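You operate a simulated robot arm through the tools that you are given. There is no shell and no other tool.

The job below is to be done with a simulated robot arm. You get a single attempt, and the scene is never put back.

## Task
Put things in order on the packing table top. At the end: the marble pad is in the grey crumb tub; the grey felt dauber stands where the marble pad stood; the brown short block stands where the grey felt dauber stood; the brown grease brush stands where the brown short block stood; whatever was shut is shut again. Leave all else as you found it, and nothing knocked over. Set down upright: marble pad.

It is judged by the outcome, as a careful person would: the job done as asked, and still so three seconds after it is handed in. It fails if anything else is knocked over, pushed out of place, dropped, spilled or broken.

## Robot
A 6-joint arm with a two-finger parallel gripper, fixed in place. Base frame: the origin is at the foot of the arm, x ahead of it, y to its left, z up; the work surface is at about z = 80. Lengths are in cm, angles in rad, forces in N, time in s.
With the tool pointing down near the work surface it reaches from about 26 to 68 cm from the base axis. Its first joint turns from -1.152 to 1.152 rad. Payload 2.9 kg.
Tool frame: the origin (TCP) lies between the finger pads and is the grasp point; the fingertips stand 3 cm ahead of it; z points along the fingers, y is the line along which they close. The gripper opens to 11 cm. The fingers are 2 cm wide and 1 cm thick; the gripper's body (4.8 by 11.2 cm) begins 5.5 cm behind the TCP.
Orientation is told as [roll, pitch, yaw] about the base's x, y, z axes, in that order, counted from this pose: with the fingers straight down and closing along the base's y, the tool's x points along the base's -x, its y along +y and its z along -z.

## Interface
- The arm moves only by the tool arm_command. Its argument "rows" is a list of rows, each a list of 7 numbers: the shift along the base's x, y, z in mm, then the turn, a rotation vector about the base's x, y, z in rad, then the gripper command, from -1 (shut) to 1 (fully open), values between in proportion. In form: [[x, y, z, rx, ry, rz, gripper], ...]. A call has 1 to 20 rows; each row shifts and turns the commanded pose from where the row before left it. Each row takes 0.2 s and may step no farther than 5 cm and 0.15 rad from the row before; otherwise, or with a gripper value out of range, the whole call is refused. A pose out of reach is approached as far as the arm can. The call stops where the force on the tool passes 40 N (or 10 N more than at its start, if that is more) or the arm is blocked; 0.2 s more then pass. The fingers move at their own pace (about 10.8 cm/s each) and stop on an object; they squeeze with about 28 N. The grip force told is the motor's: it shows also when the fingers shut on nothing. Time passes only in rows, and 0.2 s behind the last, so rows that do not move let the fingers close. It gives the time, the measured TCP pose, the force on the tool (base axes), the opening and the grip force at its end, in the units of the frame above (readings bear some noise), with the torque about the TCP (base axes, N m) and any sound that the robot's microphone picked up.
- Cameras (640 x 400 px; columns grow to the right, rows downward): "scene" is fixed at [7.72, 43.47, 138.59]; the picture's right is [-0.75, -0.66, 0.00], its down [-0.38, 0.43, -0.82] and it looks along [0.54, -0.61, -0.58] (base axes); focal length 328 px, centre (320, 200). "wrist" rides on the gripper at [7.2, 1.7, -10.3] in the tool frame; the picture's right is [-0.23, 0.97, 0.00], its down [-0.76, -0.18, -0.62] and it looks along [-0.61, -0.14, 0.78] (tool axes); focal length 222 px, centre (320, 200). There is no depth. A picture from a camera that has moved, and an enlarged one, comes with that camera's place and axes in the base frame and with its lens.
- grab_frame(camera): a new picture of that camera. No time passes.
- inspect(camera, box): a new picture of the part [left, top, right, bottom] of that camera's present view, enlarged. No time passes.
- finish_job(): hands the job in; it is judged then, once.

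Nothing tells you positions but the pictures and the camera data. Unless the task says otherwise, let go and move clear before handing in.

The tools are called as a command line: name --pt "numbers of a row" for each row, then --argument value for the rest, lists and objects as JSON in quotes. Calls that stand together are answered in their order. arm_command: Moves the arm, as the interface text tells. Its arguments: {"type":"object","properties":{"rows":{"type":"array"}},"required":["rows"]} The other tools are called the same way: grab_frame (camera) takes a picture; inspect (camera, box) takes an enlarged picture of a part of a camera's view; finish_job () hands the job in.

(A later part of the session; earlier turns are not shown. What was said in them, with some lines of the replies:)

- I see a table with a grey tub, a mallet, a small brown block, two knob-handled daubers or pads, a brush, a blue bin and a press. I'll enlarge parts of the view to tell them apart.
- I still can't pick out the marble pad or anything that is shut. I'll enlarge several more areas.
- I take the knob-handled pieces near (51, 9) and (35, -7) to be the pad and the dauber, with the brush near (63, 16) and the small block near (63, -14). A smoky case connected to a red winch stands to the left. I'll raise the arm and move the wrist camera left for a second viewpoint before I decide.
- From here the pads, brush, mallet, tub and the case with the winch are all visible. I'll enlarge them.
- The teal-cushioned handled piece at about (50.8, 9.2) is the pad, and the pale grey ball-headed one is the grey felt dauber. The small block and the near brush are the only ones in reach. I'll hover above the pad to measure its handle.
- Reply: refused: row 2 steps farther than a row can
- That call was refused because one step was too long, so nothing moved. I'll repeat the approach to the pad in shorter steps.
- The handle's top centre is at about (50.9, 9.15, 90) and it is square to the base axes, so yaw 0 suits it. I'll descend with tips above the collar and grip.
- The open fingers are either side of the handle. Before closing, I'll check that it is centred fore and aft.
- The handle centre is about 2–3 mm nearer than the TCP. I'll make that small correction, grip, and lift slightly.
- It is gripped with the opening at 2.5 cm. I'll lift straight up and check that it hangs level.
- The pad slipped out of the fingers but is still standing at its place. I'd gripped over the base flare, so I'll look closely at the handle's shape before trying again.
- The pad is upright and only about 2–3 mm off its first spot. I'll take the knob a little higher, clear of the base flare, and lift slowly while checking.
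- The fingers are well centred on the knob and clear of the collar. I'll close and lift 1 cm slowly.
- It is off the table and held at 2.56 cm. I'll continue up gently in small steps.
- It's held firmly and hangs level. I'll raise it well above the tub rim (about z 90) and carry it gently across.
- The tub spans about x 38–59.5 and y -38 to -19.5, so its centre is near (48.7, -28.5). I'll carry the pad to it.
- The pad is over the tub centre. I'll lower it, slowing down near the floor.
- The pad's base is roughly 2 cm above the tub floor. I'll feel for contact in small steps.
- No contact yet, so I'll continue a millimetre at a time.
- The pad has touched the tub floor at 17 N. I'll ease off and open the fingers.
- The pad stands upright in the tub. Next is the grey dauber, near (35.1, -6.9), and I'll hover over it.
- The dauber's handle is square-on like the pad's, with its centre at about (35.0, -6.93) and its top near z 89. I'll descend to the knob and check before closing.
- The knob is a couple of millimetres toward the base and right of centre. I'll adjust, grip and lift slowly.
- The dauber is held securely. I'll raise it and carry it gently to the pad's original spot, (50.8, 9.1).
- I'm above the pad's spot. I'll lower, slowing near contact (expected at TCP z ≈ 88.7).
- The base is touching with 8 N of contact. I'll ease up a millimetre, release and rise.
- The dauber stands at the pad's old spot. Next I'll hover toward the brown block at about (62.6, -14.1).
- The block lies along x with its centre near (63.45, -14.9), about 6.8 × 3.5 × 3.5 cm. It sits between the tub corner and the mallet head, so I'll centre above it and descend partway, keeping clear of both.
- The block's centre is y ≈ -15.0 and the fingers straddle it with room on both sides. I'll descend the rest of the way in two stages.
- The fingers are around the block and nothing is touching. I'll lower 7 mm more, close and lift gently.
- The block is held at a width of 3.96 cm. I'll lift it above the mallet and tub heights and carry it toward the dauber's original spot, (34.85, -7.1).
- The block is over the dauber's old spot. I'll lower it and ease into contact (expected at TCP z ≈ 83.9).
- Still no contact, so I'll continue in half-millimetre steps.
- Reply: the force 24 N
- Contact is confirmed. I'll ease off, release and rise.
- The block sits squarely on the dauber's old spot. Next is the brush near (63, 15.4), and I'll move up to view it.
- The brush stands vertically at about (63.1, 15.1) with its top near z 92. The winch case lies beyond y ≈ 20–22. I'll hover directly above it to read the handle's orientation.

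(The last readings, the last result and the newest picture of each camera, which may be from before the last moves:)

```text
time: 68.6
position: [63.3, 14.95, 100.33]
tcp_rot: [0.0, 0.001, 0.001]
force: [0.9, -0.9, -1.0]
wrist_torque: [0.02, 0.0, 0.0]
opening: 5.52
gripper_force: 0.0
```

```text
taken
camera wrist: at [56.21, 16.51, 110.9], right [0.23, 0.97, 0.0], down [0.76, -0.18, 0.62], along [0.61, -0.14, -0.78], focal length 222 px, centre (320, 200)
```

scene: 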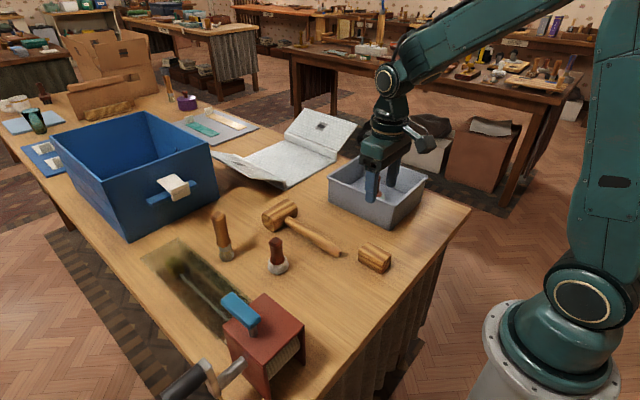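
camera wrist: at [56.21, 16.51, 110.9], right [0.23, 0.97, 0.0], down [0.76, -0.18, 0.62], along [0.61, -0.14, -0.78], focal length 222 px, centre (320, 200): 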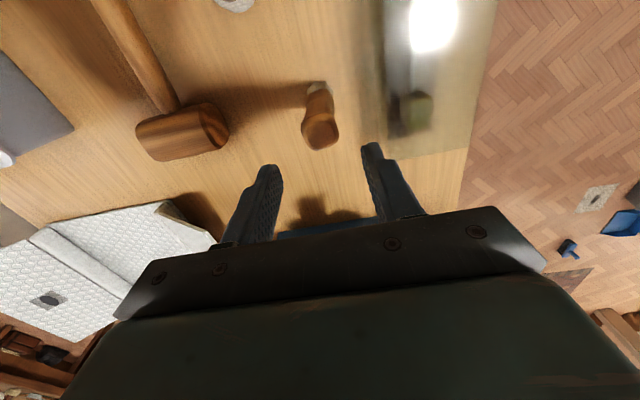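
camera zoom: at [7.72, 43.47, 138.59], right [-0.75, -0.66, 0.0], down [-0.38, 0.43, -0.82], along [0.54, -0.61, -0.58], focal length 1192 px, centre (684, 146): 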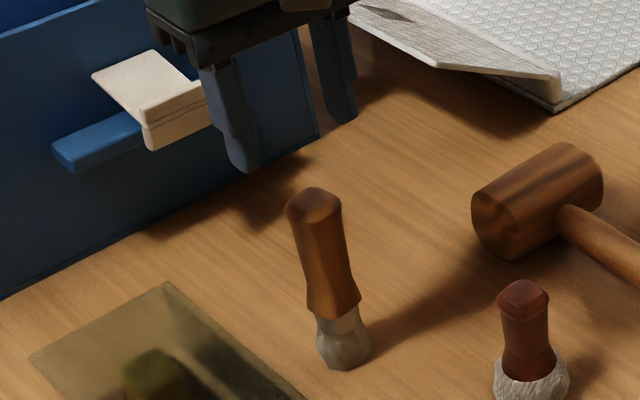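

The brush handle is nearly square-on and centred at about (63.2, 15.05). I'll descend around it to z ≈ 90.3, with tips above its lower flare.

arm_command --pt "0 0 -30 0 0 0 0" --pt "0 0 -30 0 0 0 0" --pt "0 0 -25 0 0 0 0" --pt "0 0 -15 0 0 0 0" --pt "0 0 0 0 0 0 0"

inspect --camera "wrist" --box '[240, 80, 400, 230]'

inspect --camera "scene" --box '[180, 190, 270, 270]'

```text
time: 69.8
position: [63.26, 15.01, 90.26]
tcp_rot: [0.0, -0.001, 0.001]
force: [-0.1, -0.4, -0.1]
wrist_torque: [0.01, -0.02, 0.03]
opening: 5.5
gripper_force: 0.1
```

```text
2.67 times, centred on (320, 155) of wrist
camera zoom: at [56.28, 16.65, 100.75], right [0.23, 0.97, 0.0], down [0.76, -0.18, 0.62], along [0.61, -0.14, -0.78], focal length 592 px, centre (320, 320)
```

zoom: 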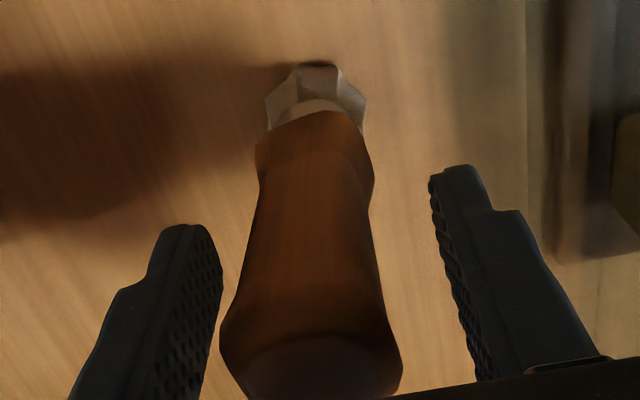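

```text
5.00 times, centred on (225, 230) of scene
camera zoom: at [7.72, 43.47, 138.59], right [-0.75, -0.66, 0.0], down [-0.38, 0.43, -0.82], along [0.54, -0.61, -0.58], focal length 1639 px, centre (795, 50)
```

zoom: 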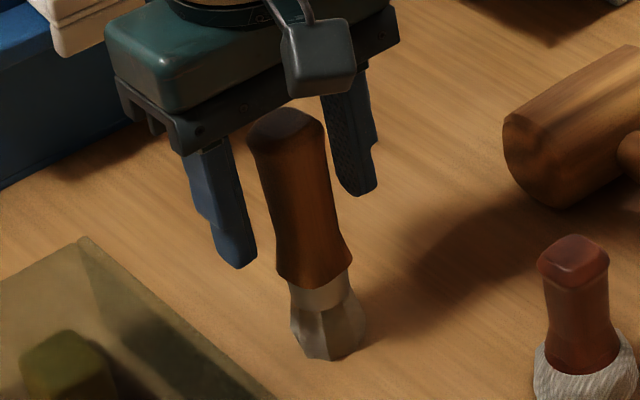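

The handle is centred between the fingers. I'll close and lift slowly.

arm_command --pt "0 0 0 0 0 0 -0.3" --pt "0 0 0 0 0 0 -0.5" --pt "0 0 0 0 0 0 -1" --pt "0 0 0 0 0 0 -1" --pt "0 0 0 0 0 0 -1" --pt "0 0 0 0 0 0 -1"

arm_command --pt "0 0 2 0 0 0 -1" --pt "0 0 2 0 0 0 -1" --pt "0 0 3 0 0 0 -1" --pt "0 0 3 0 0 0 -1" --pt "0 0 0 0 0 0 -1"

inspect --camera "wrist" --box '[240, 80, 400, 230]'

inspect --camera "scene" --box '[180, 190, 270, 270]'

```text
time: 71.2
position: [63.36, 15.04, 90.34]
tcp_rot: [-0.001, 0.001, 0.001]
force: [0.1, 0.3, -0.4]
wrist_torque: [-0.01, 0.02, 0.04]
opening: 2.6
gripper_force: 28.0
```

```text
time: 72.4
position: [63.24, 15.26, 91.31]
tcp_rot: [-0.001, 0.001, 0.001]
force: [-0.3, 0.5, -0.6]
wrist_torque: [-0.03, 0.01, 0.0]
opening: 2.65
gripper_force: 28.4
```

```text
2.67 times, centred on (320, 155) of wrist
camera zoom: at [56.14, 16.76, 101.7], right [0.23, 0.97, 0.0], down [0.76, -0.18, 0.62], along [0.61, -0.14, -0.78], focal length 592 px, centre (320, 320)
```

zoom: 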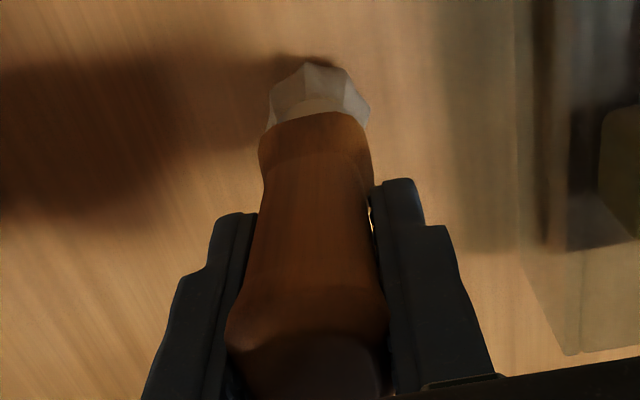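

```text
5.00 times, centred on (225, 230) of scene
camera zoom: at [7.72, 43.47, 138.59], right [-0.75, -0.66, 0.0], down [-0.38, 0.43, -0.82], along [0.54, -0.61, -0.58], focal length 1639 px, centre (795, 50)
```

zoom: 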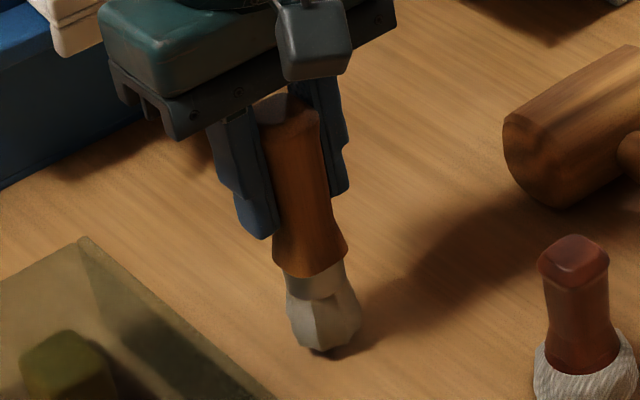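

The brush is lifted and held straight. I'll raise it well over the mallet before crossing.

arm_command --pt "0 0 6 0 0 0 -1" --pt "0 0 12 0 0 0 -1" --pt "0 0 16 0 0 0 -1" --pt "0 0 18 0 0 0 -1" --pt "0 0 18 0 0 0 -1" --pt "0 0 16 0 0 0 -1" --pt "0 0 12 0 0 0 -1" --pt "0 0 8 0 0 0 -1" --pt "0 0 4 0 0 0 -1" --pt "0 0 0 0 0 0 -1"

grab_frame --camera "scene"

grab_frame --camera "wrist"

```text
time: 74.6
position: [63.36, 15.23, 102.25]
tcp_rot: [0.0, -0.001, 0.0]
force: [-1.1, -0.1, -0.2]
wrist_torque: [0.03, -0.01, 0.0]
opening: 2.65
gripper_force: 27.7
```

```text
taken
```

scene: 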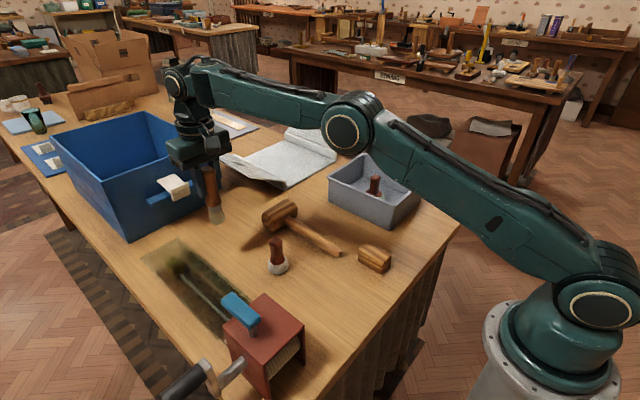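

```text
taken
camera wrist: at [56.2, 16.82, 112.68], right [0.23, 0.97, 0.0], down [0.76, -0.18, 0.62], along [0.61, -0.14, -0.78], focal length 222 px, centre (320, 200)
```

wrist: 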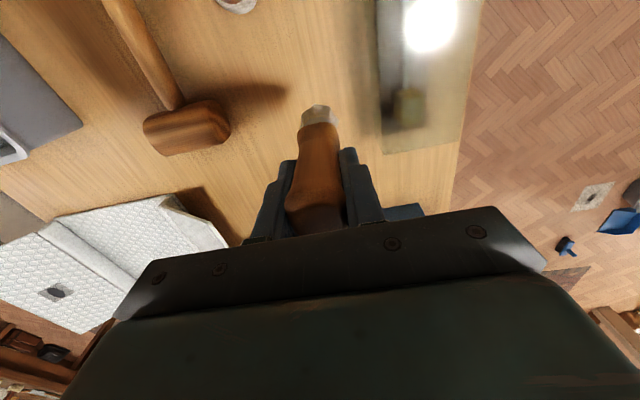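

It is well clear of everything. I'll carry it across in y to the block's old spot, (63.2, -15.0).

arm_command --pt "0 -6 0 0 0 0 -1" --pt "0 -12 0 0 0 0 -1" --pt "0 -18 0 0 0 0 -1" --pt "0 -22 0 0 0 0 -1" --pt "0 -22 0 0 0 0 -1" --pt "0 -22 0 0 0 0 -1" --pt "0 -22 0 0 0 0 -1" --pt "0 -22 0 0 0 0 -1" --pt "0 -22 0 0 0 0 -1" --pt "0 -22 0 0 0 0 -1" --pt "0 -22 0 0 0 0 -1" --pt "0 -22 0 0 0 0 -1" --pt "0 -22 0 0 0 0 -1" --pt "0 -20 0 0 0 0 -1" --pt "0 -14 0 0 0 0 -1" --pt "0 -8 0 0 0 0 -1" --pt "0 -3 0 0 0 0 -1" --pt "0 0 0 0 0 0 -1"

grab_frame --camera "scene"

grab_frame --camera "wrist"

```text
time: 78.4
position: [63.23, -14.9, 102.24]
tcp_rot: [0.0, -0.001, 0.0]
force: [-0.4, -1.2, -0.1]
wrist_torque: [0.0, -0.04, -0.01]
opening: 2.61
gripper_force: 28.3
```

```text
taken
```

scene: 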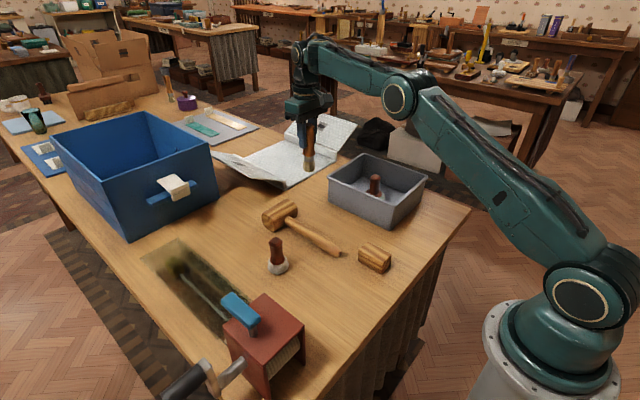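

```text
taken
camera wrist: at [56.19, -13.35, 112.7], right [0.23, 0.97, 0.0], down [0.76, -0.18, 0.62], along [0.61, -0.14, -0.78], focal length 222 px, centre (320, 200)
```

wrist: 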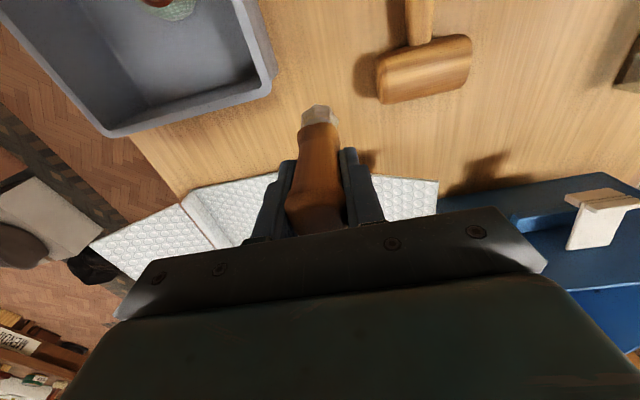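

I'm over the spot. I'll lower to just above contact (expected at TCP z ≈ 90.3).

arm_command --pt "0 0 -6 0 0 0 -1" --pt "0 0 -12 0 0 0 -1" --pt "0 0 -18 0 0 0 -1" --pt "0 0 -20 0 0 0 -1" --pt "0 0 -20 0 0 0 -1" --pt "0 0 -16 0 0 0 -1" --pt "0 0 -12 0 0 0 -1" --pt "0 0 -7 0 0 0 -1" --pt "0 0 -4 0 0 0 -1" --pt "0 0 -2 0 0 0 -1" --pt "0 0 0 0 0 0 -1"

arm_command --pt "0 0 -1 0 0 0 -1" --pt "0 0 -1 0 0 0 -1" --pt "0 0 0 0 0 0 -1"

inspect --camera "scene" --box '[260, 140, 360, 220]'

```text
time: 80.8
position: [63.33, -14.87, 90.55]
tcp_rot: [0.0, -0.002, 0.0]
force: [0.6, 0.7, -1.6]
wrist_torque: [0.0, 0.02, 0.02]
opening: 2.63
gripper_force: 28.0
```

```text
time: 81.6
position: [63.26, -15.04, 90.28]
tcp_rot: [0.001, 0.0, 0.001]
force: [0.0, 0.4, 1.8]
wrist_torque: [0.03, 0.06, 0.02]
opening: 2.63
gripper_force: 27.9
```

```text
5.00 times, centred on (310, 180) of scene
camera zoom: at [7.71, 43.47, 138.59], right [-0.75, -0.66, 0.0], down [-0.38, 0.43, -0.82], along [0.54, -0.61, -0.58], focal length 1639 px, centre (370, 300)
```

zoom: 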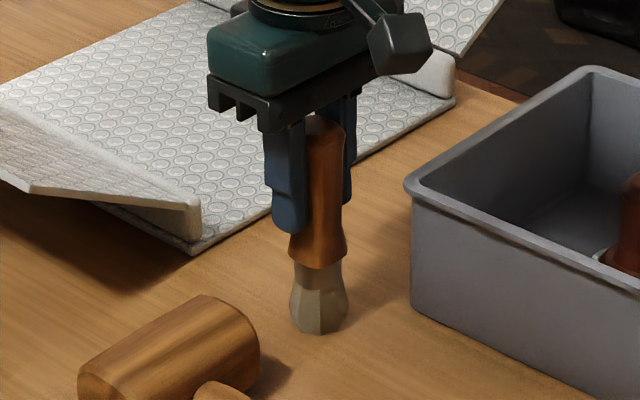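

The brush is just touching. I'll take half a millimetre more to confirm.

arm_command --pt "0 0 -0.5 0 0 0 -1" --pt "0 0 0 0 0 0 -1"

```text
time: 82.2
position: [63.16, -14.97, 90.34]
tcp_rot: [-0.001, -0.001, 0.0]
force: [1.6, 1.2, 2.7]
wrist_torque: [0.07, -0.09, 0.03]
opening: 2.65
gripper_force: 27.6
```

arm_command --pt "0 0 -0.5 0 0 0 -1" --pt "0 0 0 0 0 0 -1"

inspect --camera "scene" --box '[290, 160, 340, 220]'

grab_frame --camera "wrist"

```text
time: 82.8
position: [63.26, -15.04, 90.38]
tcp_rot: [0.002, -0.002, 0.0]
force: [-0.2, 0.2, 9.3]
wrist_torque: [0.03, 0.11, -0.01]
opening: 2.62
gripper_force: 28.1
```

```text
6.67 times, centred on (315, 190) of scene
camera zoom: at [7.7, 43.47, 138.59], right [-0.75, -0.66, 0.0], down [-0.38, 0.43, -0.82], along [0.54, -0.61, -0.58], focal length 2185 px, centre (353, 267)
```

zoom: 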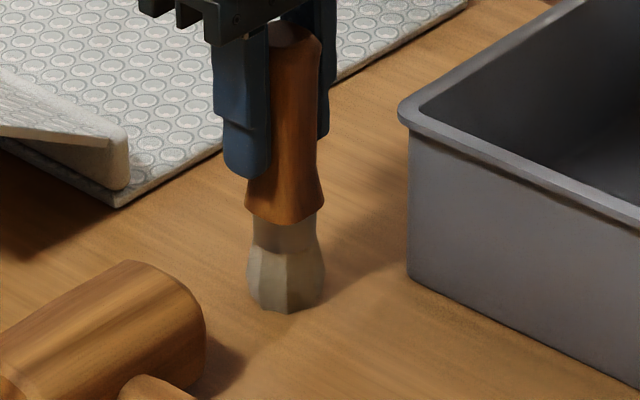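

```text
taken
camera wrist: at [56.15, -13.35, 100.76], right [0.23, 0.97, 0.0], down [0.76, -0.18, 0.62], along [0.61, -0.14, -0.78], focal length 222 px, centre (320, 200)
```

wrist: 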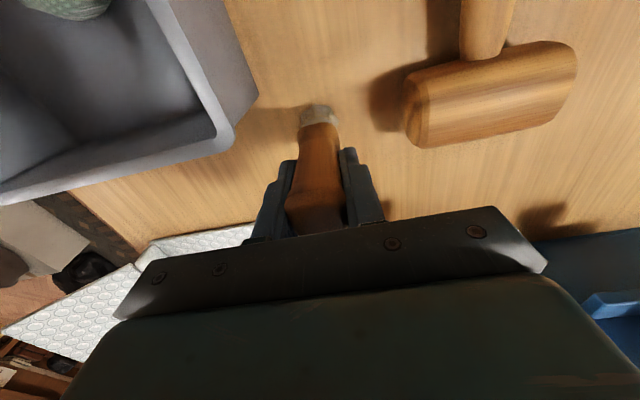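

The brush base is right on the block's former footprint. I'll relieve the force and open gently.

arm_command --pt "0 0 0.7 0 0 0 -1" --pt "0 0 0 0 0 0 -1" --pt "0 0 0 0 0 0 -0.3" --pt "0 0 0 0 0 0 0.1" --pt "0 0 0 0 0 0 0.1"

inspect --camera "scene" --box '[260, 140, 360, 220]'

grab_frame --camera "wrist"

```text
time: 84.0
position: [63.25, -14.87, 90.2]
tcp_rot: [0.001, 0.001, 0.001]
force: [-0.8, -0.1, -0.1]
wrist_torque: [0.0, 0.01, 0.0]
opening: 6.05
gripper_force: 0.1
```

```text
5.00 times, centred on (310, 180) of scene
camera zoom: at [7.72, 43.47, 138.59], right [-0.75, -0.66, 0.0], down [-0.38, 0.43, -0.82], along [0.54, -0.61, -0.58], focal length 1639 px, centre (370, 300)
```

zoom: 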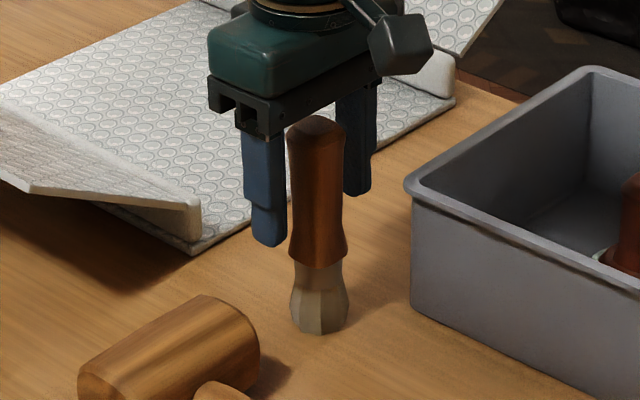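

```text
taken
camera wrist: at [56.16, -13.34, 100.73], right [0.23, 0.97, 0.0], down [0.76, -0.18, 0.62], along [0.61, -0.14, -0.78], focal length 222 px, centre (320, 200)
```

wrist: 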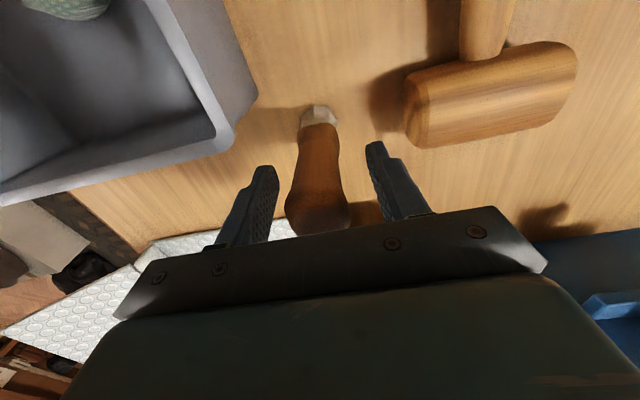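

The brush stands upright and free of the fingers. I'll rise straight up, pull back clear and check the whole scene.

arm_command --pt "0 0 20 0 0 0 0.1" --pt "0 0 35 0 0 0 0.1" --pt "0 0 40 0 0 0 0.1" --pt "0 0 40 0 0 0 0.1" --pt "-40 0 20 0 0 0 0.1" --pt "-45 0 0 0 0 0 0.1" --pt "-45 0 0 0 0 0 0.1" --pt "-45 0 0 0 0 0 0.1" --pt "0 0 0 0 0 0 0.1"

grab_frame --camera "scene"

grab_frame --camera "wrist"

inspect --camera "scene" --box '[240, 140, 440, 290]'

```text
time: 86.0
position: [45.54, -15.09, 105.65]
tcp_rot: [0.0, -0.001, 0.001]
force: [-0.9, -0.3, -0.2]
wrist_torque: [-0.02, -0.02, 0.03]
opening: 6.06
gripper_force: 0.1
```

```text
taken
```

scene: 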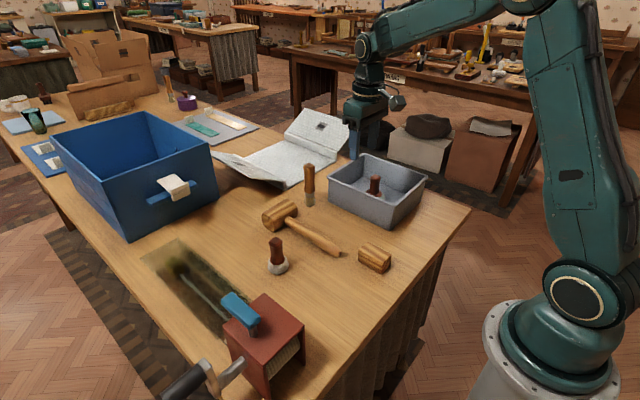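

```text
taken
camera wrist: at [38.49, -13.43, 116.17], right [0.23, 0.97, 0.0], down [0.76, -0.18, 0.62], along [0.61, -0.14, -0.78], focal length 222 px, centre (320, 200)
```

wrist: 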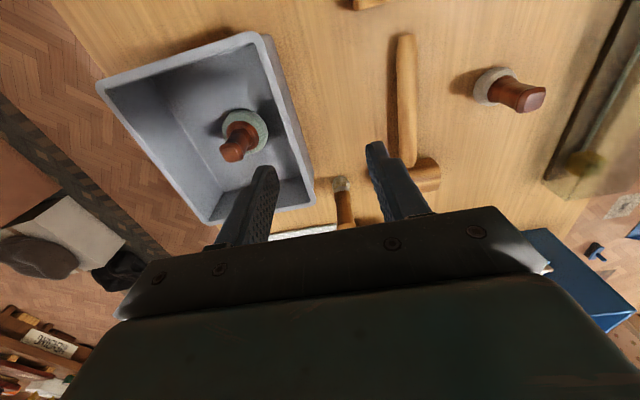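

```text
2.67 times, centred on (340, 215) of scene
camera zoom: at [7.72, 43.47, 138.59], right [-0.75, -0.66, 0.0], down [-0.38, 0.43, -0.82], along [0.54, -0.61, -0.58], focal length 874 px, centre (267, 160)
```

zoom: 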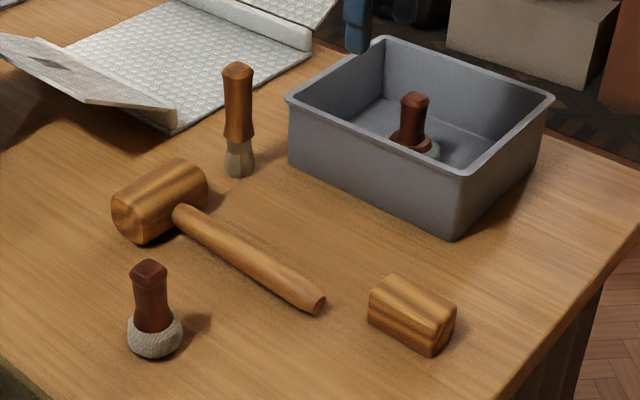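

The pad stands upright in the tub, the dauber is at the pad's spot, the block is at the dauber's spot and the brush is at the block's spot. The mallet, tub, winch and the rest are undisturbed, I opened nothing, and the arm is clear, so I'm handing in.

finish_job

```text
The job is handed in.
```

The four moves are done and the job is handed in; I haven't been told how it was judged.

| Item | Where it is now |
|---|---|
| Marble pad | Upright in the middle of the grey crumb tub |
| Grey felt dauber | Standing where the pad stood |
| Brown short block | Resting where the dauber stood, still lying along the same direction |
| Brown grease brush | Standing upright where the block stood |

- **Pad identity:** nothing was labelled, so I took the teal-cushioned piece with the knob handle to be the marble pad. It was the only pad-like piece within reach.
- **First grip slipped:** on my first try the pad slid out of the fingers. It stayed upright but shifted by about 3–4 mm. I placed the dauber at the pad's original position, not the shifted one.
- **Everything else:** I opened nothing, so there was nothing to shut again. In the last pictures nothing was knocked over, and the mallet, tub and winch were where they started.
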